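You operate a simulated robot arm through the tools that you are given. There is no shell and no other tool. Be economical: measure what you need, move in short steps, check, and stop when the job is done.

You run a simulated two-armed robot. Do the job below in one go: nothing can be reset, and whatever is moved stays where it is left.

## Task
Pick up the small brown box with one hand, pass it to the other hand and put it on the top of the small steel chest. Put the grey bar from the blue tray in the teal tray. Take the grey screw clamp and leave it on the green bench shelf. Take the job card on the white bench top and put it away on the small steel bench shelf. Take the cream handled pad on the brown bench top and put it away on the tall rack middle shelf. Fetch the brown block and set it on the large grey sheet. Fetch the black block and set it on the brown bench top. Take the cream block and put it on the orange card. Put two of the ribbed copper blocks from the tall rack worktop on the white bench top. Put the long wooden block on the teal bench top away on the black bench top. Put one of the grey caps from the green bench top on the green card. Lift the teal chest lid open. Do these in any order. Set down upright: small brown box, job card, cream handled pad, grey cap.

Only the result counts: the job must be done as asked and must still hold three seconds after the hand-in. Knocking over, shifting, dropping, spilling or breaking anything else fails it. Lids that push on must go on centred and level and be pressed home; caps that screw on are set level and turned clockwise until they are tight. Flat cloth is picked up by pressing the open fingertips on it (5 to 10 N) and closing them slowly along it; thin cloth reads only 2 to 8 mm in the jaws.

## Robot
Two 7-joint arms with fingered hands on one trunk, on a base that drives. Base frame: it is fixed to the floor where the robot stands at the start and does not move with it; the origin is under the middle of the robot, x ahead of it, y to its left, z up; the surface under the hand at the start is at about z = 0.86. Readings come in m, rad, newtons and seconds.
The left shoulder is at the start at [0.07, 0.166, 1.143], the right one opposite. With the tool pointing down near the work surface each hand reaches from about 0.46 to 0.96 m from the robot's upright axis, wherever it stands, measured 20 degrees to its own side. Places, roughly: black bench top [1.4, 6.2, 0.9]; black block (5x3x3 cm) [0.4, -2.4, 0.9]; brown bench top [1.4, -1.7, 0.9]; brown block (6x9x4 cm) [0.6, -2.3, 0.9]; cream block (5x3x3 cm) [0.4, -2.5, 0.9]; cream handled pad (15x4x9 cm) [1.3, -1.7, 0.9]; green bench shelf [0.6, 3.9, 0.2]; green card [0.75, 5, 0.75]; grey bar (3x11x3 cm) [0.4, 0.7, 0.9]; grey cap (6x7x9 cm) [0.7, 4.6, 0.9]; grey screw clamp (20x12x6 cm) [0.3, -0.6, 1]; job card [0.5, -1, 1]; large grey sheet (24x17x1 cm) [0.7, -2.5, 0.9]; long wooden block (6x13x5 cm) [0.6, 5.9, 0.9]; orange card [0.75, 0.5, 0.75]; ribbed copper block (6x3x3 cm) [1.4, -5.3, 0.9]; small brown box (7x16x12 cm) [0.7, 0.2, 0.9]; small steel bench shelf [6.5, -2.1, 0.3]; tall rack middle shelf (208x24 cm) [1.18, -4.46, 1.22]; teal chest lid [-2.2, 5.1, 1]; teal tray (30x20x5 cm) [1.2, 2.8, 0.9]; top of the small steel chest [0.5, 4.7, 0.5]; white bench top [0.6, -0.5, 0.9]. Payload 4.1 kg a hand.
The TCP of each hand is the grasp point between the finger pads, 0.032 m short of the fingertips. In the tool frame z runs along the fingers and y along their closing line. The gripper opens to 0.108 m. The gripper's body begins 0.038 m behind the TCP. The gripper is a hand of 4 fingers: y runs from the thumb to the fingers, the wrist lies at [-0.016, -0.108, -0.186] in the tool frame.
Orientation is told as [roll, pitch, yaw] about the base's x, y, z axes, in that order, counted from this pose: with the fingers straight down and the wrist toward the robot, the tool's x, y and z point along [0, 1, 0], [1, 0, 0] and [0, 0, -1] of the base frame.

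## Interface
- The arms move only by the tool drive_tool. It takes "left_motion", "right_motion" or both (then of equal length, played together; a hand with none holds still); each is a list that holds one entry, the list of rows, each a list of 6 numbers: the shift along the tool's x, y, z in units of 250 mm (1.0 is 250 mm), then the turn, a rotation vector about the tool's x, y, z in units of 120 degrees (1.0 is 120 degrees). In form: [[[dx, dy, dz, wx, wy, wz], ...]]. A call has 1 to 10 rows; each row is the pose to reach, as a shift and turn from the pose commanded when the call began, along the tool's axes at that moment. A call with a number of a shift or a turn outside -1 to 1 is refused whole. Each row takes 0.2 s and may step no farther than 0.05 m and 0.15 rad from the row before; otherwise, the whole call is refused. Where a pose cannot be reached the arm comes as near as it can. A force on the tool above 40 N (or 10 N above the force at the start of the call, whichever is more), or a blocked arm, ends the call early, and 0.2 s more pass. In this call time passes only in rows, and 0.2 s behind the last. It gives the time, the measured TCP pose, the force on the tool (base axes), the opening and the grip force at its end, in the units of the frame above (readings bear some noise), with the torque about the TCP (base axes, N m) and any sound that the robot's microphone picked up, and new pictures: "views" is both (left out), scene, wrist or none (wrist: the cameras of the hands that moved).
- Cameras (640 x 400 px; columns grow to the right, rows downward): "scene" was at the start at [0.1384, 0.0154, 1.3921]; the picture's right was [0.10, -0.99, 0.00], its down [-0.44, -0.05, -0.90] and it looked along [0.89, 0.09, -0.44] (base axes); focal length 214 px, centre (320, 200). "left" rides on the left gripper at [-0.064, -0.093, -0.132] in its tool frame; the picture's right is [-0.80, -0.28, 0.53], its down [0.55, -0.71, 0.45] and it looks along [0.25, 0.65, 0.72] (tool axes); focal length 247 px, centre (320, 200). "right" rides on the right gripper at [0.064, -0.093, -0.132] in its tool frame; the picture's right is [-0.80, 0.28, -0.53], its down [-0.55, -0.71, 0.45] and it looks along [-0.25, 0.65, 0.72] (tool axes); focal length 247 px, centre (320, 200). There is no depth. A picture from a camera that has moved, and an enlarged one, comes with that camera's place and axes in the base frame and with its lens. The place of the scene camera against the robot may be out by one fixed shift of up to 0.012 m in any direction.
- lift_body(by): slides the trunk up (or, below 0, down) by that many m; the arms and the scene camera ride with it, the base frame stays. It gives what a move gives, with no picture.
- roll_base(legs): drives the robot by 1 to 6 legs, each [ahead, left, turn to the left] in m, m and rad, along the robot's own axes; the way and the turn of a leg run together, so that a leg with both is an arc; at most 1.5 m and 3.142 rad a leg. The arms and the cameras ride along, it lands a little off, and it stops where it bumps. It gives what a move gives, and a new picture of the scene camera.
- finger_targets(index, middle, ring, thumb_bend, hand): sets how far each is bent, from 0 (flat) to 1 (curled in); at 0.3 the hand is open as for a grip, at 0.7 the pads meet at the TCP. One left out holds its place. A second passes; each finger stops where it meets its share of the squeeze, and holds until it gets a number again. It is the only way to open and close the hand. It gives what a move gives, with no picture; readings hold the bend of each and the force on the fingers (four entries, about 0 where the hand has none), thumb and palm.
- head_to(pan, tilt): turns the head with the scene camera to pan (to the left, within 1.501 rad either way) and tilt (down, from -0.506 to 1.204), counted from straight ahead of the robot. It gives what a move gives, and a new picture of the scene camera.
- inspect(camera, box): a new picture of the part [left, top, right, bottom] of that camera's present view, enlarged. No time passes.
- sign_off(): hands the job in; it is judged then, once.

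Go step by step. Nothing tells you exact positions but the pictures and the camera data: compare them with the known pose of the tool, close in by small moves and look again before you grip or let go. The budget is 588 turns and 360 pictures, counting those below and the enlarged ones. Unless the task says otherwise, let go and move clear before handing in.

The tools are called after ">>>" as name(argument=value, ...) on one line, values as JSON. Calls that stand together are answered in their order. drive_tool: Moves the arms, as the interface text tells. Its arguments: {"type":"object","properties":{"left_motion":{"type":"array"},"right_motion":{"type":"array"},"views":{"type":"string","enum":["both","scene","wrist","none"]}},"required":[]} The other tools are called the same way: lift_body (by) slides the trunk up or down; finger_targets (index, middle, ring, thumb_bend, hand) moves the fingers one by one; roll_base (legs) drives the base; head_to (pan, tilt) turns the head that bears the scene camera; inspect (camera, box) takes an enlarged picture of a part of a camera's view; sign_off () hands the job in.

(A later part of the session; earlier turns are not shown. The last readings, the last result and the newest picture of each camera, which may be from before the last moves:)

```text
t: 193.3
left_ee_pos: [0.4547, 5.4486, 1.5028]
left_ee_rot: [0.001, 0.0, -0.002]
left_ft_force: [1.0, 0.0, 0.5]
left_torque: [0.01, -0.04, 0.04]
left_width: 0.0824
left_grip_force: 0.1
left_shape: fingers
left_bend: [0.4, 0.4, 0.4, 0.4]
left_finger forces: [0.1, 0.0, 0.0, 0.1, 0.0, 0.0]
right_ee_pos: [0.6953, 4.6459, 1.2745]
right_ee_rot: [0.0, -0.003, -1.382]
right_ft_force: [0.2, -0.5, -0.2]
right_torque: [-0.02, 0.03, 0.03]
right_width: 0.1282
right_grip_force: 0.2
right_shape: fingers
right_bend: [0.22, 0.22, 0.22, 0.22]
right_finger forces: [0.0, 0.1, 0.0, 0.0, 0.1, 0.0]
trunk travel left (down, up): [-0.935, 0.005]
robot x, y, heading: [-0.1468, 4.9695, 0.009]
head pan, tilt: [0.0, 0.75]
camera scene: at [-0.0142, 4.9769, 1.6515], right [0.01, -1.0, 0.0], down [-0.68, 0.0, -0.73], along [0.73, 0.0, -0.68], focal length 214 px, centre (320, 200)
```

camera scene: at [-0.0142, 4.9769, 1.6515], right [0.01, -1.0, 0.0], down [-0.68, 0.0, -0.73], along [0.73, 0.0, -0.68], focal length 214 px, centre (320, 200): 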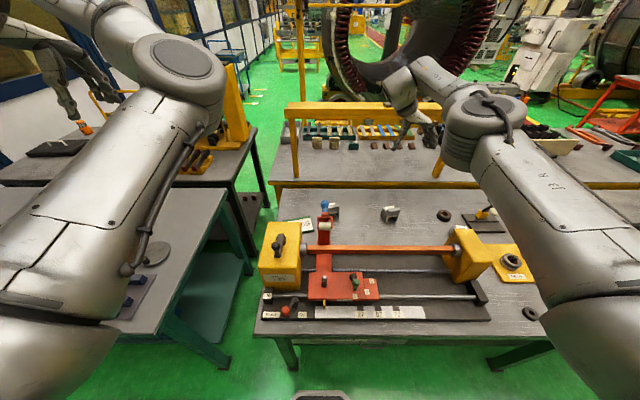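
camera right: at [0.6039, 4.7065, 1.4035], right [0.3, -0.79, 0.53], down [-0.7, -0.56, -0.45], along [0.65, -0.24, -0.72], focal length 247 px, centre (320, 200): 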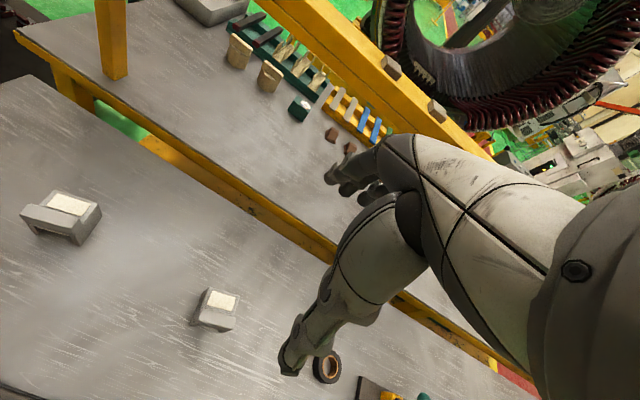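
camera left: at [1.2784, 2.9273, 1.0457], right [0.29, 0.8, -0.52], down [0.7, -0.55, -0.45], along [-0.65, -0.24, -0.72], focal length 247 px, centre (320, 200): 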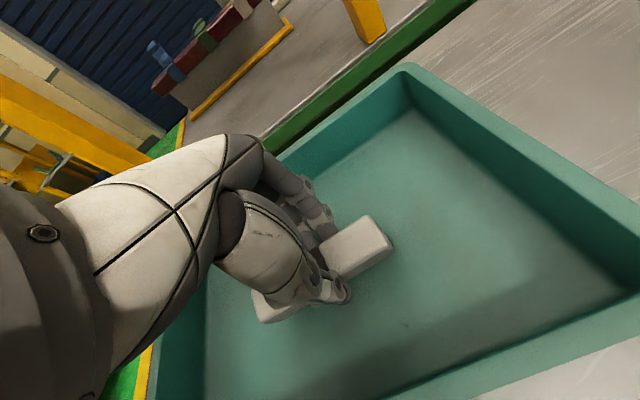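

>>> drive_tool(right_motion=[[[0, 0.029, 0.16, 0, 0, 0], [0, 0.029, 0.34, 0, 0, 0], [0, 0.029, 0.52, 0, 0, 0], [0, 0.029, 0.7, 0, 0, 0], [0, 0.029, 0.86, 0, 0, 0]]], views="both")

```text
t: 194.5
left_ee_pos: [0.4552, 5.4479, 1.5027]
left_ee_rot: [0.002, 0.0, -0.003]
left_ft_force: [-0.5, 0.1, 1.2]
left_torque: [-0.04, -0.03, 0.01]
left_width: 0.0823
left_grip_force: 0.1
left_shape: fingers
left_bend: [0.4, 0.4, 0.4, 0.4]
left_finger forces: [0.1, 0.0, 0.1, 0.1, 0.0, 0.0]
right_ee_pos: [0.6805, 4.6374, 1.0889]
right_ee_rot: [-0.003, -0.002, -1.38]
right_ft_force: [-0.5, 1.2, 0.0]
right_torque: [-0.03, 0.05, 0.0]
right_width: 0.1284
right_grip_force: 0.1
right_shape: fingers
right_bend: [0.22, 0.22, 0.22, 0.22]
right_finger forces: [0.1, 0.0, 0.1, 0.0, 0.1, 0.0]
right hand out of reach, approached as far as the arm can: row 2, 3, 4, 5
trunk travel left (down, up): [-0.935, 0.005]
robot x, y, heading: [-0.1469, 4.9661, 0.005]
head pan, tilt: [0.0, 0.75]
camera scene: at [-0.0132, 4.9762, 1.6515], right [0.01, -1.0, 0.0], down [-0.68, 0.0, -0.73], along [0.73, 0.0, -0.68], focal length 214 px, centre (320, 200)
camera right: at [0.7278, 4.74, 1.2186], right [-0.73, -0.43, 0.53], down [-0.67, 0.59, -0.45], along [-0.12, -0.69, -0.72], focal length 247 px, centre (320, 200)
```

scene: 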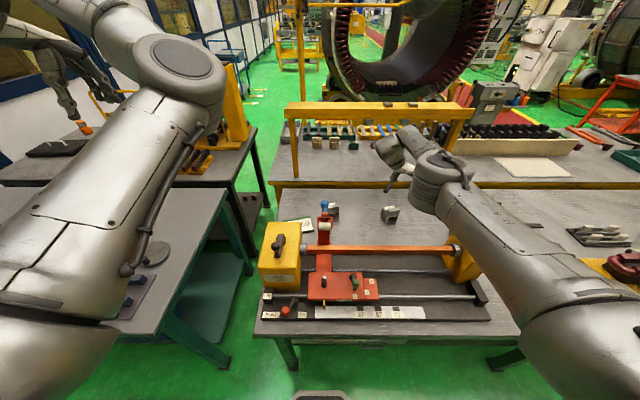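
right: 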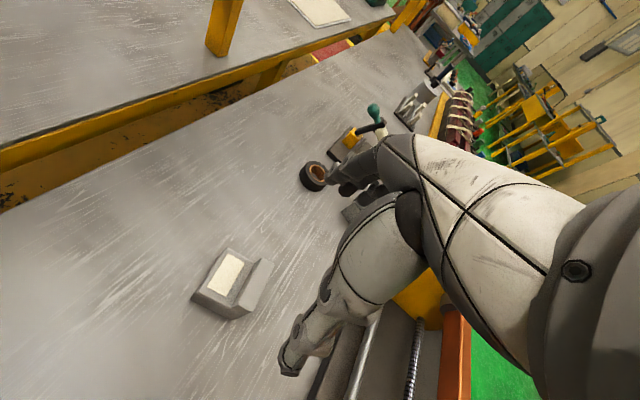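

The arm is at full stretch; I move the base 8 cm closer, raise the hand, and lower the trunk 0.15 m.

>>> roll_base(legs=[[0.08, 0, 0]])

>>> drive_tool(right_motion=[[[-0.08, 0, -0.1, 0, 0, 0], [-0.16, 0, -0.2, 0, 0, 0], [-0.2, 0, -0.3, 0, 0, 0], [-0.24, 0, -0.4, 0, 0, 0]]], views="none")

>>> lift_body(by=-0.15)

>>> inspect(camera="right", box=[0, 0, 640, 400])

```text
t: 195.5
left_ee_pos: [0.5234, 5.447, 1.5099]
left_ee_rot: [0.003, -0.008, -0.002]
left_ft_force: [-1.2, 0.6, -0.2]
left_torque: [0.0, -0.05, 0.02]
left_width: 0.0825
left_grip_force: 0.0
left_shape: fingers
left_bend: [0.4, 0.4, 0.4, 0.4]
left_finger forces: [0.0, 0.0, 0.0, 0.1, 0.0, 0.0]
right_ee_pos: [0.7533, 4.6354, 1.0959]
right_ee_rot: [0.007, -0.002, -1.382]
right_ft_force: [-1.0, -0.2, 0.8]
right_torque: [0.0, -0.02, 0.03]
right_width: 0.1287
right_grip_force: 0.0
right_shape: fingers
right_bend: [0.22, 0.22, 0.22, 0.22]
right_finger forces: [0.1, 0.0, 0.0, 0.1, 0.0, 0.0]
trunk travel left (down, up): [-0.935, 0.005]
robot x, y, heading: [-0.065, 4.9691, 0.008]
head pan, tilt: [0.0, 0.75]
camera scene: at [0.054, 4.9745, 1.6527], right [0.0, -1.0, 0.0], down [-0.68, 0.0, -0.74], along [0.74, 0.0, -0.68], focal length 214 px, centre (320, 200)
```

scene: 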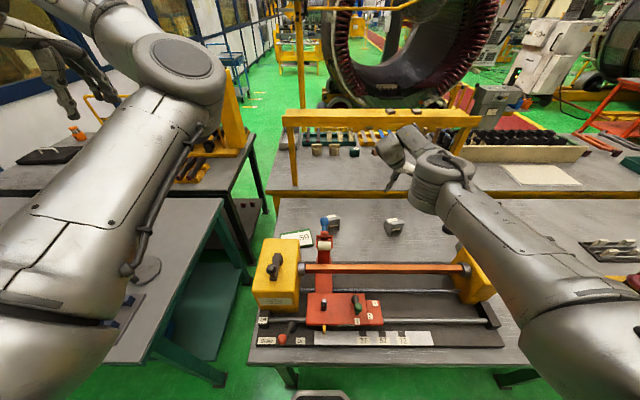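

```text
t: 196.5
left_ee_pos: [0.5358, 5.4471, 1.5037]
left_ee_rot: [0.003, 0.0, -0.001]
left_ft_force: [-0.5, 0.1, -0.3]
left_torque: [-0.01, -0.01, -0.03]
left_width: 0.0825
left_grip_force: 0.0
left_shape: fingers
left_bend: [0.4, 0.4, 0.4, 0.4]
left_finger forces: [0.0, 0.0, 0.1, 0.0, 0.1, 0.0]
right_ee_pos: [0.7018, 4.6236, 1.1887]
right_ee_rot: [-0.002, -0.002, -1.38]
right_ft_force: [0.1, -0.8, -0.1]
right_torque: [0.02, -0.03, 0.02]
right_width: 0.1287
right_grip_force: 0.1
right_shape: fingers
right_bend: [0.22, 0.22, 0.22, 0.22]
right_finger forces: [0.0, 0.1, 0.0, 0.0, 0.1, 0.0]
trunk travel left (down, up): [-0.935, 0.005]
robot x, y, heading: [-0.0649, 4.9696, -0.001]
head pan, tilt: [0.0, 0.75]
```

```text
t: 198.3
left_ee_pos: [0.5345, 5.4467, 1.3549]
left_ee_rot: [0.003, -0.002, -0.003]
left_ft_force: [-0.6, -0.4, 0.2]
left_torque: [-0.02, 0.01, 0.02]
left_width: 0.0822
left_grip_force: 0.0
left_shape: fingers
left_bend: [0.4, 0.4, 0.4, 0.4]
left_finger forces: [0.0, 0.0, 0.0, 0.0, 0.0, 0.0]
right_ee_pos: [0.6994, 4.625, 1.0402]
right_ee_rot: [0.0, 0.0, -1.38]
right_ft_force: [0.5, 0.4, 0.5]
right_torque: [0.02, -0.01, 0.03]
right_width: 0.1283
right_grip_force: 0.0
right_shape: fingers
right_bend: [0.22, 0.22, 0.22, 0.22]
right_finger forces: [0.0, 0.0, 0.0, 0.0, 0.1, 0.0]
trunk travel left (down, up): [-0.785, 0.155]
robot x, y, heading: [-0.0641, 4.971, 0.008]
head pan, tilt: [0.0, 0.75]
```

```text
1.00 times, centred on (320, 200) of right (not enlarged: the box is as wide or as high as the picture)
camera zoom: at [0.7465, 4.7278, 1.1698], right [-0.73, -0.43, 0.53], down [-0.67, 0.59, -0.45], along [-0.12, -0.69, -0.72], focal length 247 px, centre (320, 200)
```

zoom: 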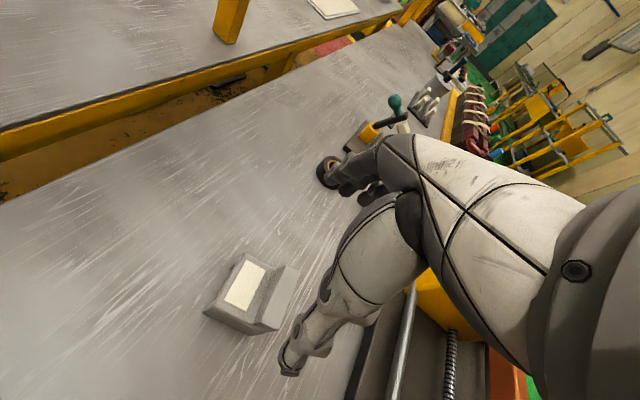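

Cap centre refined to [0.705, 4.643]. I go down around its side walls.

>>> drive_tool(right_motion=[[[0.035, -0.066, 0.02, 0, 0, 0.02], [0.035, -0.066, 0.16, 0, 0, 0.02], [0.035, -0.066, 0.3, 0, 0, 0.02], [0.035, -0.066, 0.4, 0, 0, 0.02]]], views="wrist")

```text
t: 199.3
left_ee_pos: [0.5343, 5.4491, 1.3544]
left_ee_rot: [0.003, -0.003, -0.003]
left_ft_force: [-0.1, 0.5, 0.2]
left_torque: [-0.03, 0.03, 0.01]
left_width: 0.0824
left_grip_force: 0.0
left_shape: fingers
left_bend: [0.4, 0.4, 0.4, 0.4]
left_finger forces: [0.0, 0.0, 0.0, 0.0, 0.0, 0.1]
right_ee_pos: [0.707, 4.6424, 0.9401]
right_ee_rot: [0.001, -0.002, -1.421]
right_ft_force: [-0.5, -0.1, 0.4]
right_torque: [0.0, 0.02, -0.04]
right_width: 0.1285
right_grip_force: 0.1
right_shape: fingers
right_bend: [0.22, 0.22, 0.22, 0.22]
right_finger forces: [0.0, 0.0, 0.0, 0.1, 0.1, 0.0]
trunk travel left (down, up): [-0.785, 0.155]
robot x, y, heading: [-0.0616, 4.9711, 0.005]
head pan, tilt: [0.0, 0.75]
camera right: at [0.7576, 4.7446, 1.0699], right [-0.75, -0.4, 0.53], down [-0.65, 0.62, -0.45], along [-0.15, -0.68, -0.72], focal length 247 px, centre (320, 200)
```

right: 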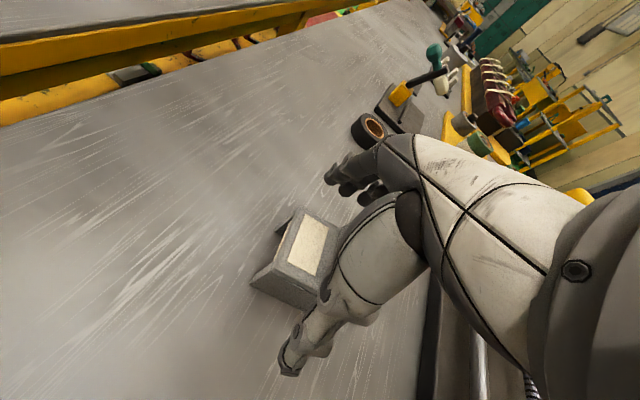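

>>> drive_tool(right_motion=[[[0, 0, 0.04, 0, 0, 0], [0, 0, 0.07, 0, 0, 0]]], views="none")

>>> finger_targets(hand="right", index=0.65, middle=0.65, ring=0.65, thumb_bend=0.65)

```text
t: 199.9
left_ee_pos: [0.5339, 5.4471, 1.3535]
left_ee_rot: [0.003, -0.001, -0.001]
left_ft_force: [0.4, -0.5, 0.0]
left_torque: [0.0, 0.04, 0.0]
left_width: 0.0824
left_grip_force: 0.0
left_shape: fingers
left_bend: [0.4, 0.4, 0.4, 0.4]
left_finger forces: [0.0, 0.0, 0.0, 0.0, 0.1, 0.0]
right_ee_pos: [0.7061, 4.6427, 0.9212]
right_ee_rot: [0.003, 0.0, -1.422]
right_ft_force: [0.5, 0.0, -0.2]
right_torque: [0.0, -0.03, -0.01]
right_width: 0.1285
right_grip_force: 0.0
right_shape: fingers
right_bend: [0.22, 0.22, 0.22, 0.22]
right_finger forces: [0.0, 0.0, 0.1, 0.0, 0.0, 0.0]
trunk travel left (down, up): [-0.785, 0.155]
robot x, y, heading: [-0.0641, 4.9687, 0.005]
head pan, tilt: [0.0, 0.75]
```

```text
t: 200.9
left_ee_pos: [0.5325, 5.4467, 1.3543]
left_ee_rot: [0.004, -0.003, -0.003]
left_ft_force: [-0.4, 0.6, 0.4]
left_torque: [-0.01, 0.0, -0.01]
left_width: 0.0822
left_grip_force: 0.1
left_shape: fingers
left_bend: [0.4, 0.4, 0.4, 0.4]
left_finger forces: [0.1, 0.0, 0.1, 0.0, 0.1, 0.0]
right_ee_pos: [0.7057, 4.6426, 0.9225]
right_ee_rot: [0.0, -0.001, -1.423]
right_ft_force: [0.2, -0.8, 1.4]
right_torque: [-0.15, 0.0, 0.02]
right_width: 0.0579
right_grip_force: 22.1
right_shape: fingers
right_bend: [0.56, 0.57, 0.56, 0.48]
right_finger forces: [6.7, 7.6, 7.6, 0.0, 21.9, 0.0]
trunk travel left (down, up): [-0.785, 0.155]
robot x, y, heading: [-0.0645, 4.9675, 0.007]
head pan, tilt: [0.0, 0.75]
```

Gripped. I lift it to z ≈ 1.17 and then carry it over to the card.

>>> drive_tool(right_motion=[[[0, 0, -0.06, 0, 0, 0], [0, 0, -0.2, 0, 0, 0], [0, 0, -0.36, 0, 0, 0], [0, 0, -0.52, 0, 0, 0], [0, 0, -0.68, 0, 0, 0], [0, 0, -0.84, 0, 0, 0], [0, 0, -1, 0, 0, 0]]], views="wrist")

```text
t: 202.5
left_ee_pos: [0.5333, 5.4466, 1.3547]
left_ee_rot: [0.002, -0.004, -0.002]
left_ft_force: [0.1, -0.5, 0.1]
left_torque: [-0.02, 0.0, 0.0]
left_width: 0.0823
left_grip_force: 0.0
left_shape: fingers
left_bend: [0.4, 0.4, 0.4, 0.4]
left_finger forces: [0.0, 0.1, 0.1, 0.0, 0.0, 0.0]
right_ee_pos: [0.7034, 4.6436, 1.1733]
right_ee_rot: [0.001, -0.002, -1.421]
right_ft_force: [0.0, 1.3, -1.2]
right_torque: [0.0, -0.01, 0.02]
right_width: 0.0579
right_grip_force: 21.9
right_shape: fingers
right_bend: [0.56, 0.58, 0.57, 0.48]
right_finger forces: [6.5, 7.3, 7.2, 0.0, 22.1, 0.0]
trunk travel left (down, up): [-0.785, 0.155]
robot x, y, heading: [-0.0654, 4.9666, 0.006]
head pan, tilt: [0.0, 0.75]
camera right: at [0.7542, 4.7445, 1.3029], right [-0.75, -0.4, 0.53], down [-0.65, 0.62, -0.45], along [-0.15, -0.68, -0.72], focal length 247 px, centre (320, 200)
```

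right: 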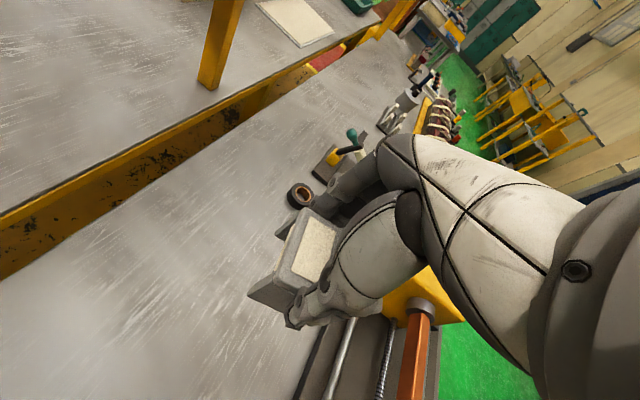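

I raise a bit more, then shift the base 0.25 m left so the arms stay clear of each other.

>>> drive_tool(right_motion=[[[0, 0, -0.1, 0, 0, 0], [0, 0, -0.2, 0, 0, 0], [0, 0, -0.3, 0, 0, 0]]], views="none")

>>> roll_base(legs=[[0, 0.25, -0.006]])

```text
t: 203.3
left_ee_pos: [0.5333, 5.4469, 1.3542]
left_ee_rot: [0.002, -0.002, -0.001]
left_ft_force: [0.1, 0.1, 0.0]
left_torque: [0.0, 0.03, 0.0]
left_width: 0.0826
left_grip_force: 0.1
left_shape: fingers
left_bend: [0.4, 0.4, 0.4, 0.4]
left_finger forces: [0.0, 0.0, 0.0, 0.0, 0.0, 0.0]
right_ee_pos: [0.7054, 4.6428, 1.2487]
right_ee_rot: [0.001, -0.002, -1.424]
right_ft_force: [0.6, 0.0, -1.3]
right_torque: [-0.01, -0.03, 0.05]
right_width: 0.0579
right_grip_force: 21.5
right_shape: fingers
right_bend: [0.56, 0.58, 0.57, 0.48]
right_finger forces: [6.5, 7.4, 7.2, 0.1, 22.2, 0.1]
trunk travel left (down, up): [-0.785, 0.155]
robot x, y, heading: [-0.0662, 4.9672, 0.004]
head pan, tilt: [0.0, 0.75]
```

```text
t: 205.1
left_ee_pos: [0.538, 5.6899, 1.3554]
left_ee_rot: [0.004, -0.001, -0.011]
left_ft_force: [-0.8, 0.6, 0.6]
left_torque: [0.0, 0.02, 0.01]
left_width: 0.0825
left_grip_force: 0.0
left_shape: fingers
left_bend: [0.4, 0.4, 0.4, 0.4]
left_finger forces: [0.0, 0.0, 0.0, 0.1, 0.1, 0.0]
right_ee_pos: [0.7019, 4.883, 1.2485]
right_ee_rot: [-0.001, 0.001, -1.432]
right_ft_force: [0.2, 0.3, -1.3]
right_torque: [-0.02, 0.02, 0.0]
right_width: 0.0577
right_grip_force: 21.0
right_shape: fingers
right_bend: [0.56, 0.58, 0.57, 0.48]
right_finger forces: [6.5, 7.3, 7.2, 0.0, 22.2, 0.1]
trunk travel left (down, up): [-0.785, 0.155]
robot x, y, heading: [-0.0659, 5.218, -0.002]
head pan, tilt: [0.0, 0.75]
camera scene: at [0.0649, 5.2215, 1.5015], right [0.0, -1.0, 0.0], down [-0.68, 0.0, -0.73], along [0.73, 0.0, -0.68], focal length 214 px, centre (320, 200)
```

scene: 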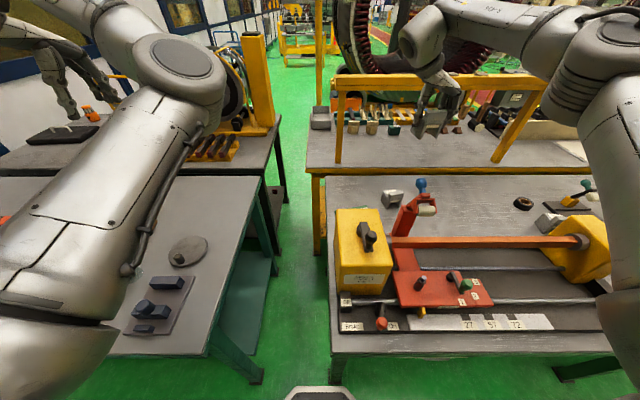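

>>> drive_tool(right_motion=[[[-0.02, -0.14, 0, 0, 0, 0], [-0.04, -0.28, 0, 0, 0, 0], [-0.06, -0.42, 0, 0, 0, 0], [-0.085, -0.56, 0, 0, 0, 0], [-0.11, -0.7, 0, 0, 0, 0], [-0.128, -0.814, 0, 0, 0, 0]]], views="both")

```text
t: 206.5
left_ee_pos: [0.5377, 5.6915, 1.3538]
left_ee_rot: [0.004, -0.003, -0.009]
left_ft_force: [-0.5, 0.8, -0.2]
left_torque: [0.01, -0.01, 0.01]
left_width: 0.0823
left_grip_force: 0.1
left_shape: fingers
left_bend: [0.4, 0.4, 0.4, 0.4]
left_finger forces: [0.0, 0.0, 0.0, 0.0, 0.0, 0.0]
right_ee_pos: [0.6415, 5.0834, 1.2485]
right_ee_rot: [0.002, -0.005, -1.432]
right_ft_force: [0.0, -0.2, -1.9]
right_torque: [-0.01, -0.04, 0.02]
right_width: 0.058
right_grip_force: 21.5
right_shape: fingers
right_bend: [0.56, 0.58, 0.57, 0.48]
right_finger forces: [6.6, 7.3, 7.3, 0.1, 22.2, 0.0]
trunk travel left (down, up): [-0.785, 0.155]
robot x, y, heading: [-0.0662, 5.2171, -0.006]
head pan, tilt: [0.0, 0.75]
camera scene: at [0.0647, 5.2247, 1.5016], right [0.0, -1.0, 0.0], down [-0.68, 0.0, -0.73], along [0.73, 0.0, -0.68], focal length 214 px, centre (320, 200)
camera right: at [0.6938, 5.1841, 1.3784], right [-0.75, -0.39, 0.53], down [-0.64, 0.62, -0.45], along [-0.16, -0.68, -0.72], focal length 247 px, centre (320, 200)
```

scene: 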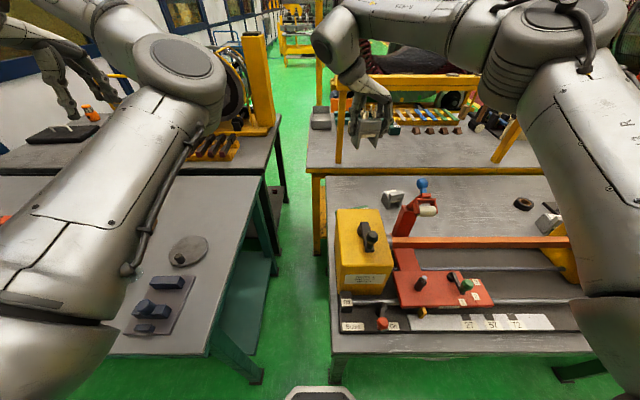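
right: 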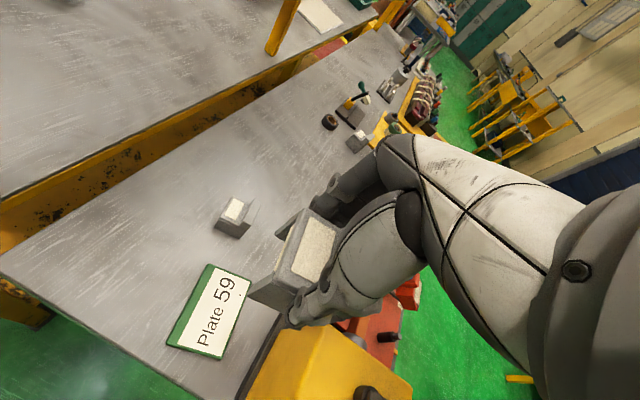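

Hand is right above the card. Lowering partway, checking arm clearance over the roller.

>>> drive_tool(right_motion=[[[0, 0, 0.14, 0, 0, 0], [0, 0, 0.28, 0, 0, 0], [0, 0, 0.42, 0, 0, 0], [0, 0, 0.56, 0, 0, 0], [0, 0, 0.7, 0, 0, 0]]], views="both")

```text
t: 207.7
left_ee_pos: [0.5383, 5.6907, 1.3536]
left_ee_rot: [0.002, -0.002, -0.012]
left_ft_force: [-0.1, -0.4, -0.3]
left_torque: [-0.01, 0.02, 0.02]
left_width: 0.0826
left_grip_force: 0.1
left_shape: fingers
left_bend: [0.4, 0.4, 0.4, 0.4]
left_finger forces: [0.0, 0.0, 0.1, 0.0, 0.0, 0.0]
right_ee_pos: [0.6431, 5.0804, 1.0744]
right_ee_rot: [-0.001, -0.002, -1.431]
right_ft_force: [0.6, -0.6, -0.8]
right_torque: [-0.02, 0.02, 0.01]
right_width: 0.0577
right_grip_force: 21.8
right_shape: fingers
right_bend: [0.56, 0.58, 0.57, 0.48]
right_finger forces: [6.5, 7.3, 7.2, 0.0, 22.2, 0.0]
trunk travel left (down, up): [-0.785, 0.155]
robot x, y, heading: [-0.0644, 5.2193, -0.007]
head pan, tilt: [0.0, 0.75]
camera scene: at [0.0659, 5.2231, 1.5015], right [0.0, -1.0, 0.0], down [-0.68, 0.0, -0.73], along [0.73, 0.0, -0.68], focal length 214 px, centre (320, 200)
camera right: at [0.6948, 5.1817, 1.2041], right [-0.75, -0.39, 0.53], down [-0.64, 0.62, -0.45], along [-0.16, -0.68, -0.72], focal length 247 px, centre (320, 200)
```

scene: 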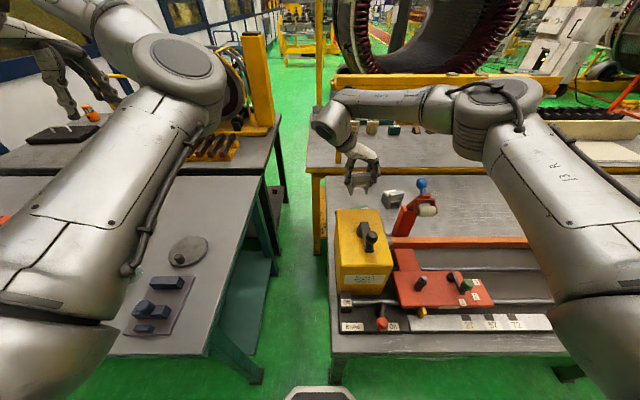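
right: 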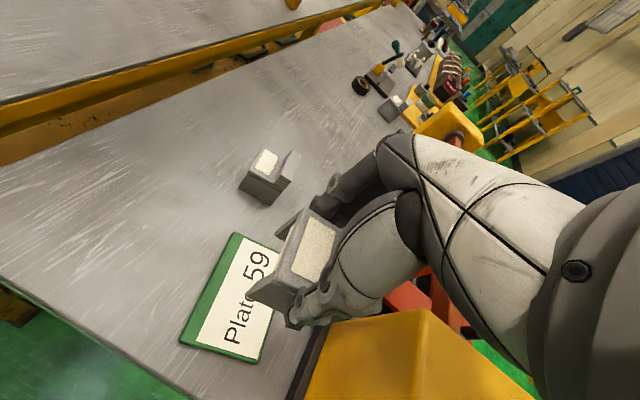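

The elbow is high enough (≈1.39), so it's clear. Lowering to just above the card.

>>> drive_tool(right_motion=[[[0.004, 0.01, 0.14, 0, 0, 0], [0.004, 0.01, 0.28, 0, 0, 0], [0.004, 0.01, 0.4, 0, 0, 0], [0.004, 0.01, 0.47, 0, 0, 0]]], views="both")

```text
t: 208.7
left_ee_pos: [0.5382, 5.6902, 1.3544]
left_ee_rot: [0.004, -0.002, -0.01]
left_ft_force: [0.5, 0.0, -0.4]
left_torque: [0.01, -0.01, 0.01]
left_width: 0.0824
left_grip_force: 0.0
left_shape: fingers
left_bend: [0.4, 0.4, 0.4, 0.4]
left_finger forces: [0.0, 0.0, 0.1, 0.1, 0.1, 0.0]
right_ee_pos: [0.6432, 5.0785, 0.9545]
right_ee_rot: [-0.001, -0.001, -1.431]
right_ft_force: [0.3, -0.6, -1.7]
right_torque: [0.0, 0.0, 0.03]
right_width: 0.058
right_grip_force: 21.3
right_shape: fingers
right_bend: [0.56, 0.58, 0.57, 0.48]
right_finger forces: [6.5, 7.2, 7.0, 0.0, 22.2, 0.1]
trunk travel left (down, up): [-0.785, 0.155]
robot x, y, heading: [-0.0647, 5.2196, -0.001]
head pan, tilt: [0.0, 0.75]
camera scene: at [0.0654, 5.223, 1.5015], right [0.0, -1.0, 0.0], down [-0.68, 0.0, -0.73], along [0.73, 0.0, -0.68], focal length 214 px, centre (320, 200)
camera right: at [0.6954, 5.1798, 1.0849], right [-0.75, -0.39, 0.53], down [-0.64, 0.62, -0.45], along [-0.16, -0.68, -0.72], focal length 247 px, centre (320, 200)
```

scene: 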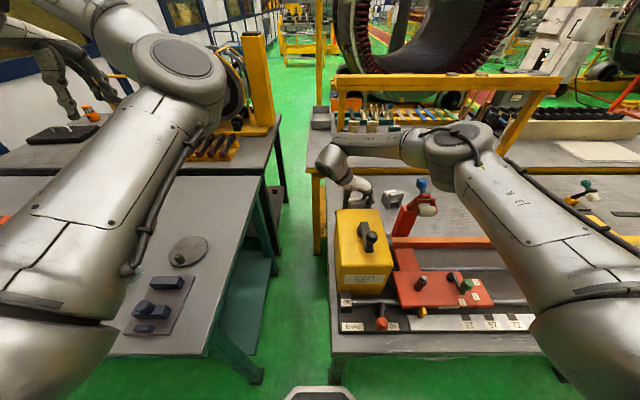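
right: 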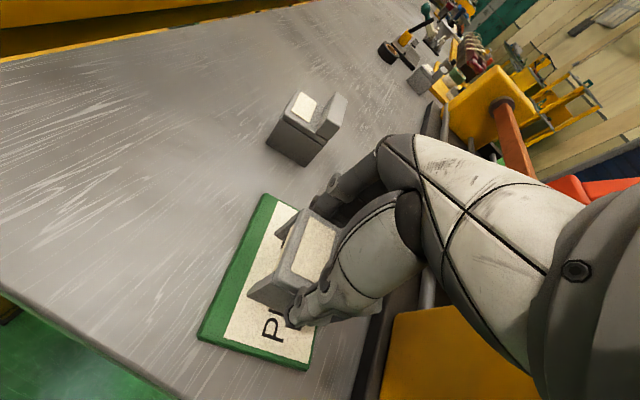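

Cap is over the card. Lowering gently to contact.

>>> drive_tool(right_motion=[[[0.02, 0, 0.02, 0, 0, 0], [0.03, 0, 0.035, 0, 0, 0], [0.03, 0, 0.05, 0, 0, 0]]], views="none")

```text
t: 209.5
left_ee_pos: [0.5382, 5.6904, 1.354]
left_ee_rot: [0.002, -0.004, -0.011]
left_ft_force: [0.5, 0.1, -0.2]
left_torque: [0.01, 0.01, 0.0]
left_width: 0.0825
left_grip_force: 0.1
left_shape: fingers
left_bend: [0.4, 0.4, 0.4, 0.4]
left_finger forces: [0.1, 0.1, 0.0, 0.0, 0.0, 0.1]
right_ee_pos: [0.6508, 5.0804, 0.9443]
right_ee_rot: [-0.001, -0.001, -1.433]
right_ft_force: [-0.2, -0.7, -1.2]
right_torque: [-0.02, 0.0, 0.01]
right_width: 0.0579
right_grip_force: 21.3
right_shape: fingers
right_bend: [0.56, 0.58, 0.57, 0.48]
right_finger forces: [6.6, 7.2, 7.0, 0.0, 22.2, 0.0]
trunk travel left (down, up): [-0.785, 0.155]
robot x, y, heading: [-0.0648, 5.2168, -0.002]
head pan, tilt: [0.0, 0.75]
```

>>> drive_tool(right_motion=[[[0, 0, 0.015, 0, 0, 0], [0, 0, 0.03, 0, 0, 0], [0, 0, 0.04, 0, 0, 0]]], views="none")

```text
t: 210.3
left_ee_pos: [0.5348, 5.6907, 1.3563]
left_ee_rot: [0.003, -0.003, -0.01]
left_ft_force: [-0.7, -0.4, 0.3]
left_torque: [0.02, 0.0, 0.0]
left_width: 0.0826
left_grip_force: 0.0
left_shape: fingers
left_bend: [0.4, 0.4, 0.4, 0.4]
left_finger forces: [0.0, 0.0, 0.1, 0.0, 0.0, 0.1]
right_ee_pos: [0.6489, 5.0804, 0.9377]
right_ee_rot: [0.005, -0.003, -1.431]
right_ft_force: [4.6, -0.2, 22.3]
right_torque: [-0.19, 0.07, -0.03]
right_width: 0.0584
right_grip_force: 25.1
right_shape: fingers
right_bend: [0.56, 0.58, 0.57, 0.48]
right_finger forces: [6.9, 8.5, 8.3, 0.0, 26.4, 0.0]
trunk travel left (down, up): [-0.785, 0.155]
robot x, y, heading: [-0.0663, 5.2191, -0.005]
head pan, tilt: [0.0, 0.75]
```

Contact at 0.938. I release and lift away.

>>> drive_tool(right_motion=[[[0, 0, -0.012, 0, 0, 0]]], views="none")

>>> finger_targets(hand="right", index=0.25, middle=0.25, ring=0.25, thumb_bend=0.25)

>>> drive_tool(right_motion=[[[0, 0, -0.06, 0, 0, 0], [0, 0, -0.18, 0, 0, 0], [0, 0, -0.34, 0, 0, 0], [0, 0, -0.5, 0, 0, 0], [0, 0, -0.66, 0, 0, 0], [0, 0, -0.82, 0, 0, 0], [0, 0, -1, 0, 0, 0]]], views="wrist")

```text
t: 210.7
left_ee_pos: [0.5358, 5.6911, 1.355]
left_ee_rot: [0.002, -0.005, -0.011]
left_ft_force: [0.4, 0.1, -0.3]
left_torque: [0.01, 0.0, 0.0]
left_width: 0.0825
left_grip_force: 0.0
left_shape: fingers
left_bend: [0.4, 0.4, 0.4, 0.4]
left_finger forces: [0.1, 0.0, 0.1, 0.0, 0.0, 0.1]
right_ee_pos: [0.6487, 5.0801, 0.9371]
right_ee_rot: [0.002, -0.002, -1.433]
right_ft_force: [3.7, -0.2, 16.0]
right_torque: [-0.22, 0.04, 0.07]
right_width: 0.058
right_grip_force: 23.7
right_shape: fingers
right_bend: [0.56, 0.58, 0.57, 0.48]
right_finger forces: [6.8, 8.2, 8.2, 0.0, 25.1, 0.1]
trunk travel left (down, up): [-0.785, 0.155]
robot x, y, heading: [-0.0637, 5.2157, -0.006]
head pan, tilt: [0.0, 0.75]
```

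```text
t: 211.7
left_ee_pos: [0.5381, 5.6912, 1.3539]
left_ee_rot: [0.005, -0.001, -0.011]
left_ft_force: [-0.7, 0.3, 0.3]
left_torque: [0.0, -0.01, 0.04]
left_width: 0.0825
left_grip_force: 0.0
left_shape: fingers
left_bend: [0.4, 0.4, 0.4, 0.4]
left_finger forces: [0.0, 0.1, 0.0, 0.0, 0.0, 0.0]
right_ee_pos: [0.6503, 5.0793, 0.9362]
right_ee_rot: [-0.001, -0.002, -1.432]
right_ft_force: [-0.5, 0.1, 0.4]
right_torque: [0.0, 0.03, 0.05]
right_width: 0.1208
right_grip_force: 0.2
right_shape: fingers
right_bend: [0.25, 0.25, 0.25, 0.25]
right_finger forces: [0.1, 0.0, 0.0, 0.1, 0.0, 0.0]
trunk travel left (down, up): [-0.785, 0.155]
robot x, y, heading: [-0.0668, 5.2179, 0.001]
head pan, tilt: [0.0, 0.75]
```

```text
t: 213.3
left_ee_pos: [0.5362, 5.6914, 1.3545]
left_ee_rot: [0.003, -0.004, -0.01]
left_ft_force: [-0.1, -0.4, -0.4]
left_torque: [-0.03, 0.0, -0.04]
left_width: 0.0827
left_grip_force: 0.0
left_shape: fingers
left_bend: [0.4, 0.4, 0.4, 0.4]
left_finger forces: [0.0, 0.1, 0.0, 0.0, 0.0, 0.1]
right_ee_pos: [0.6495, 5.0787, 1.1879]
right_ee_rot: [0.0, -0.002, -1.433]
right_ft_force: [-0.5, -0.3, -0.6]
right_torque: [-0.03, -0.04, -0.01]
right_width: 0.121
right_grip_force: 0.1
right_shape: fingers
right_bend: [0.25, 0.25, 0.25, 0.25]
right_finger forces: [0.0, 0.0, 0.0, 0.0, 0.1, 0.1]
trunk travel left (down, up): [-0.785, 0.155]
robot x, y, heading: [-0.0667, 5.216, -0.003]
head pan, tilt: [0.0, 0.75]
camera right: at [0.7024, 5.1796, 1.3182], right [-0.75, -0.39, 0.53], down [-0.64, 0.62, -0.45], along [-0.16, -0.68, -0.72], focal length 247 px, centre (320, 200)
```

right: 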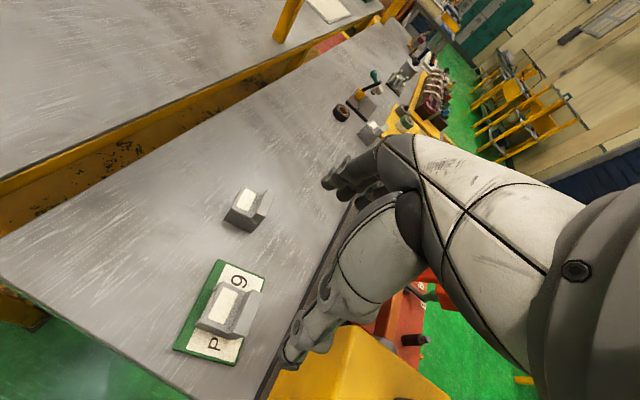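

The cap stands on the card. Next is the long wooden block on the teal bench; I raise the right hand, back up and drive left for a look.

>>> drive_tool(right_motion=[[[0, 0, -0.12, 0, 0, -0.06], [0, 0, -0.24, 0, 0, -0.12], [0, 0, -0.36, 0, 0, -0.18], [0, 0, -0.48, 0, 0, -0.24], [0, 0, -0.6, 0, 0, -0.3], [0, 0, -0.6, 0, 0, -0.36], [0, 0, -0.6, 0, 0, -0.42], [0, 0, -0.6, 0, 0, -0.48], [0, 0, -0.6, 0, 0, -0.54], [0, 0, -0.6, 0, 0, -0.6]]], views="none")

>>> roll_base(legs=[[-0.35, 0, 0], [0, 0.85, 0]])

```text
t: 215.5
left_ee_pos: [0.5375, 5.6895, 1.3549]
left_ee_rot: [0.004, -0.001, -0.011]
left_ft_force: [0.7, 0.4, 0.1]
left_torque: [0.04, -0.01, 0.0]
left_width: 0.0826
left_grip_force: 0.1
left_shape: fingers
left_bend: [0.4, 0.4, 0.4, 0.4]
left_finger forces: [0.0, 0.0, 0.0, 0.1, 0.1, 0.1]
right_ee_pos: [0.6518, 5.0797, 1.3362]
right_ee_rot: [-0.004, 0.001, -0.174]
right_ft_force: [-0.6, 1.2, 0.4]
right_torque: [0.01, 0.0, -0.01]
right_width: 0.1209
right_grip_force: 0.1
right_shape: fingers
right_bend: [0.25, 0.25, 0.25, 0.25]
right_finger forces: [0.0, 0.0, 0.1, 0.1, 0.0, 0.0]
trunk travel left (down, up): [-0.785, 0.155]
robot x, y, heading: [-0.0681, 5.2218, 0.004]
head pan, tilt: [0.0, 0.75]
```

```text
t: 221.9
left_ee_pos: [0.1951, 6.54, 1.3546]
left_ee_rot: [0.003, -0.003, -0.02]
left_ft_force: [-0.2, 0.1, 0.3]
left_torque: [0.01, 0.02, 0.01]
left_width: 0.0824
left_grip_force: 0.0
left_shape: fingers
left_bend: [0.4, 0.4, 0.4, 0.4]
left_finger forces: [0.1, 0.0, 0.0, 0.0, 0.1, 0.0]
right_ee_pos: [0.3033, 5.9284, 1.3364]
right_ee_rot: [-0.001, -0.001, -0.185]
right_ft_force: [0.4, -0.3, 0.3]
right_torque: [-0.02, 0.02, 0.03]
right_width: 0.1209
right_grip_force: 0.1
right_shape: fingers
right_bend: [0.25, 0.25, 0.25, 0.25]
right_finger forces: [0.0, 0.1, 0.0, 0.1, 0.1, 0.0]
trunk travel left (down, up): [-0.785, 0.155]
robot x, y, heading: [-0.4095, 6.073, -0.008]
head pan, tilt: [0.0, 0.75]
camera scene: at [-0.282, 6.0766, 1.5016], right [-0.01, -1.0, 0.0], down [-0.68, 0.01, -0.73], along [0.73, -0.01, -0.68], focal length 214 px, centre (320, 200)
```

scene: 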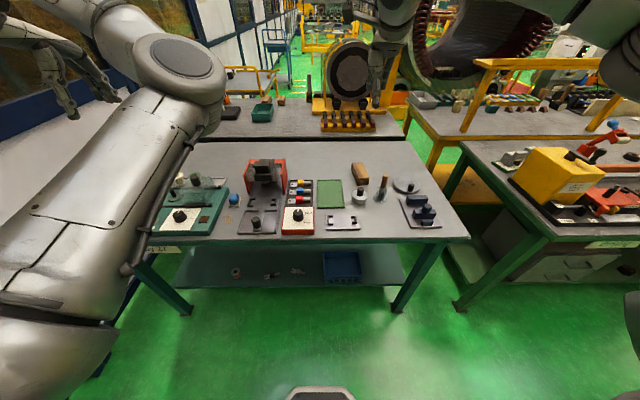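

Block seen at about [0.56, 5.87]. The teal chest is close behind me, so I do its lid first: back up, turn round to face the wall bench.

>>> roll_base(legs=[[-0.3, -0.6, 0], [0, 0, 1.57], [0, 0, 1.57]])

>>> head_to(pan=0, tilt=0.45)

```text
t: 233.3
left_ee_pos: [-1.33, 5.0155, 1.3557]
left_ee_rot: [0.004, -0.002, 3.111]
left_ft_force: [0.0, 0.0, 0.4]
left_torque: [0.01, -0.02, 0.01]
left_width: 0.0825
left_grip_force: 0.1
left_shape: fingers
left_bend: [0.4, 0.4, 0.4, 0.4]
left_finger forces: [0.0, 0.0, 0.1, 0.0, 0.0, 0.0]
right_ee_pos: [-1.4304, 5.6278, 1.3355]
right_ee_rot: [-0.001, 0.001, 2.946]
right_ft_force: [-1.0, 0.1, 0.1]
right_torque: [-0.01, 0.0, 0.0]
right_width: 0.1209
right_grip_force: 0.1
right_shape: fingers
right_bend: [0.25, 0.25, 0.25, 0.25]
right_finger forces: [0.0, 0.0, 0.0, 0.0, 0.0, 0.0]
trunk travel left (down, up): [-0.785, 0.155]
robot x, y, heading: [-0.718, 5.4767, 3.113]
head pan, tilt: [0.0, 0.75]
camera scene: at [-0.8539, 5.4845, 1.5016], right [0.03, 1.0, 0.0], down [0.68, -0.02, -0.73], along [-0.73, 0.02, -0.68], focal length 214 px, centre (320, 200)
```

scene: 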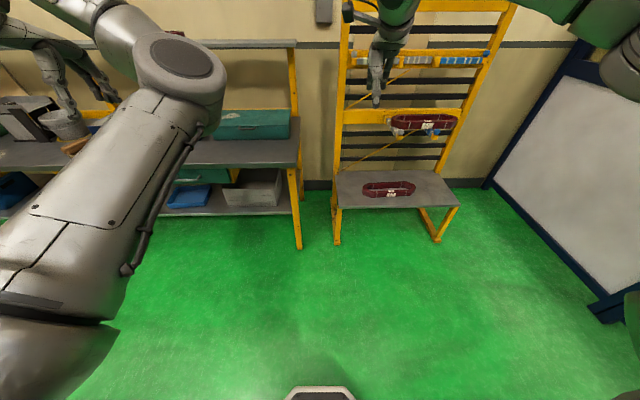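

```text
t: 234.1
left_ee_pos: [-1.3307, 5.0158, 1.3546]
left_ee_rot: [0.003, -0.002, 3.11]
left_ft_force: [-0.3, 0.9, -0.2]
left_torque: [-0.04, -0.01, 0.03]
left_width: 0.0825
left_grip_force: 0.1
left_shape: fingers
left_bend: [0.4, 0.4, 0.4, 0.4]
left_finger forces: [0.0, 0.0, 0.0, 0.0, 0.1, 0.0]
right_ee_pos: [-1.4305, 5.6269, 1.3369]
right_ee_rot: [-0.001, -0.001, 2.946]
right_ft_force: [0.0, 0.3, -1.0]
right_torque: [-0.02, 0.02, 0.02]
right_width: 0.1208
right_grip_force: 0.0
right_shape: fingers
right_bend: [0.25, 0.25, 0.25, 0.25]
right_finger forces: [0.0, 0.0, 0.0, 0.0, 0.1, 0.0]
trunk travel left (down, up): [-0.785, 0.155]
robot x, y, heading: [-0.7188, 5.4757, 3.111]
head pan, tilt: [0.0, 0.45]
camera scene: at [-0.8628, 5.4843, 1.5279], right [0.03, 1.0, 0.0], down [0.44, -0.01, -0.9], along [-0.9, 0.02, -0.44], focal length 214 px, centre (320, 200)
```

scene: 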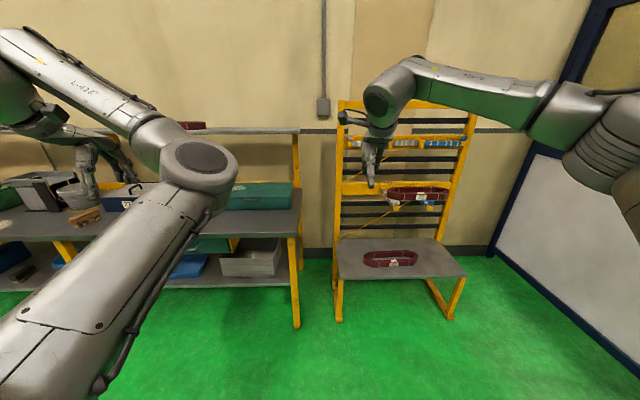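

>>> inspect(camera="scene", box=[190, 110, 350, 210])

>>> roll_base(legs=[[0, 0.6, 0.03]])

```text
4.00 times, centred on (270, 160) of scene
camera zoom: at [-0.8628, 5.4843, 1.5279], right [0.03, 1.0, 0.0], down [0.44, -0.01, -0.9], along [-0.9, 0.02, -0.44], focal length 858 px, centre (520, 360)
```

zoom: 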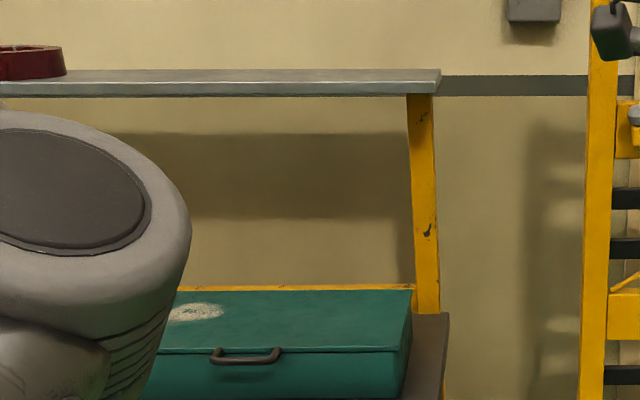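

```text
t: 237.5
left_ee_pos: [-1.3226, 4.3952, 1.3556]
left_ee_rot: [0.004, -0.003, 3.14]
left_ft_force: [0.4, -0.4, 0.8]
left_torque: [-0.02, 0.0, -0.01]
left_width: 0.0821
left_grip_force: 0.1
left_shape: fingers
left_bend: [0.4, 0.4, 0.4, 0.4]
left_finger forces: [0.0, 0.0, 0.0, 0.0, 0.0, 0.1]
right_ee_pos: [-1.4413, 5.0046, 1.3353]
right_ee_rot: [0.0, -0.001, 2.975]
right_ft_force: [-0.2, 0.3, -1.0]
right_torque: [0.0, 0.0, -0.01]
right_width: 0.1211
right_grip_force: 0.0
right_shape: fingers
right_bend: [0.25, 0.25, 0.25, 0.25]
right_finger forces: [0.0, 0.0, 0.0, 0.0, 0.0, 0.0]
trunk travel left (down, up): [-0.785, 0.155]
robot x, y, heading: [-0.7251, 4.876, -3.134]
head pan, tilt: [0.0, 0.45]
camera scene: at [-0.8691, 4.8789, 1.528], right [0.0, 1.0, 0.0], down [0.44, 0.0, -0.9], along [-0.9, 0.0, -0.44], focal length 214 px, centre (320, 200)
```

scene: 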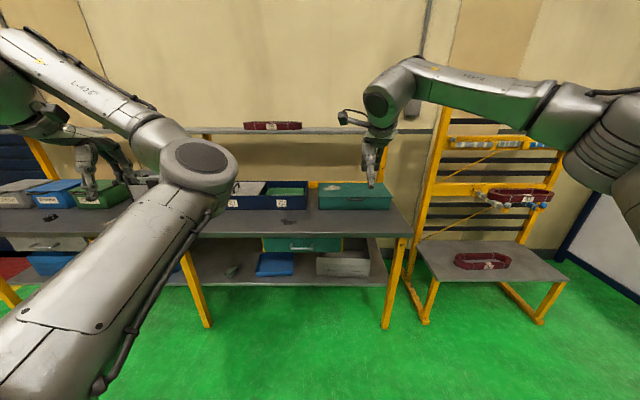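

>>> inspect(camera="scene", box=[290, 140, 450, 240])

```text
4.00 times, centred on (370, 190) of scene
camera zoom: at [-0.8691, 4.8789, 1.528], right [0.0, 1.0, 0.0], down [0.44, 0.0, -0.9], along [-0.9, 0.0, -0.44], focal length 858 px, centre (120, 240)
```

zoom: 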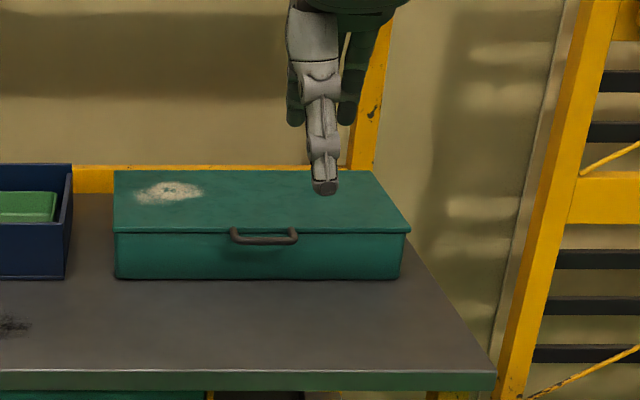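

The teal chest: lid front at x ≈ −2.07, handle bar near [−2.04, 5.10, 0.945], hinge at the back (x ≈ −2.32). I drive closer and preshape the right hand narrow to hook the handle.

>>> roll_base(legs=[[0.7, 0, -0.008]])

>>> inspect(camera="right", box=[0, 0, 640, 400])

```text
t: 241.4
left_ee_pos: [-2.0293, 4.3866, 1.356]
left_ee_rot: [0.005, -0.003, -3.14]
left_ft_force: [0.3, -0.1, 1.0]
left_torque: [0.01, 0.02, 0.0]
left_width: 0.0826
left_grip_force: 0.1
left_shape: fingers
left_bend: [0.4, 0.4, 0.4, 0.4]
left_finger forces: [0.1, 0.1, 0.1, 0.0, 0.1, 0.0]
right_ee_pos: [-2.1502, 4.9956, 1.3353]
right_ee_rot: [-0.003, -0.001, 2.975]
right_ft_force: [-0.6, 0.3, 0.3]
right_torque: [0.0, -0.02, -0.03]
right_width: 0.1209
right_grip_force: 0.1
right_shape: fingers
right_bend: [0.25, 0.25, 0.25, 0.25]
right_finger forces: [0.1, 0.1, 0.0, 0.1, 0.0, 0.0]
trunk travel left (down, up): [-0.785, 0.155]
robot x, y, heading: [-1.4297, 4.8667, -3.131]
head pan, tilt: [0.0, 0.45]
camera scene: at [-1.5778, 4.8725, 1.5281], right [-0.01, 1.0, 0.0], down [0.43, 0.0, -0.9], along [-0.9, -0.01, -0.43], focal length 214 px, centre (320, 200)
```

scene: 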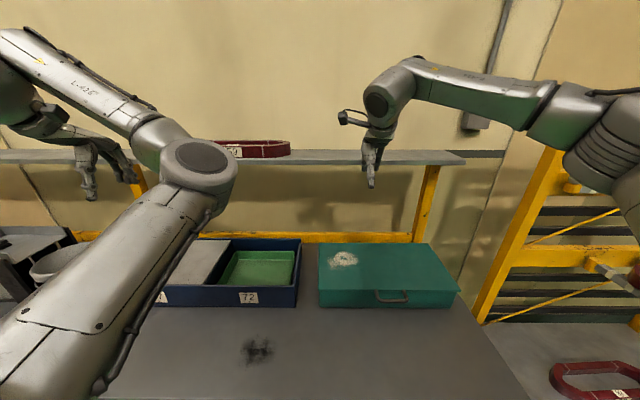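

```text
1.00 times, centred on (320, 200) of right (not enlarged: the box is as wide or as high as the picture)
camera zoom: at [-2.0685, 4.9173, 1.4662], right [-0.15, 0.83, 0.53], down [0.79, 0.43, -0.45], along [-0.6, 0.35, -0.72], focal length 247 px, centre (320, 200)
```

zoom: 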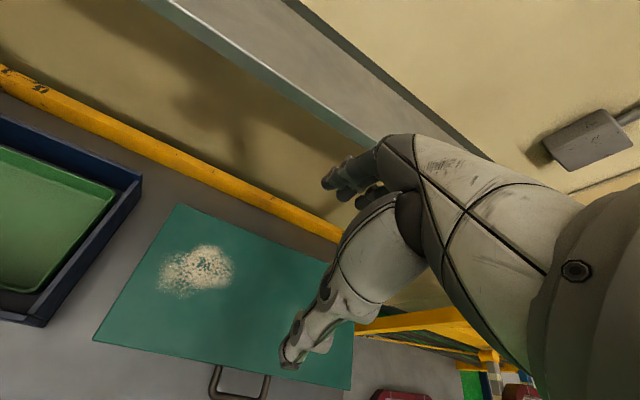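

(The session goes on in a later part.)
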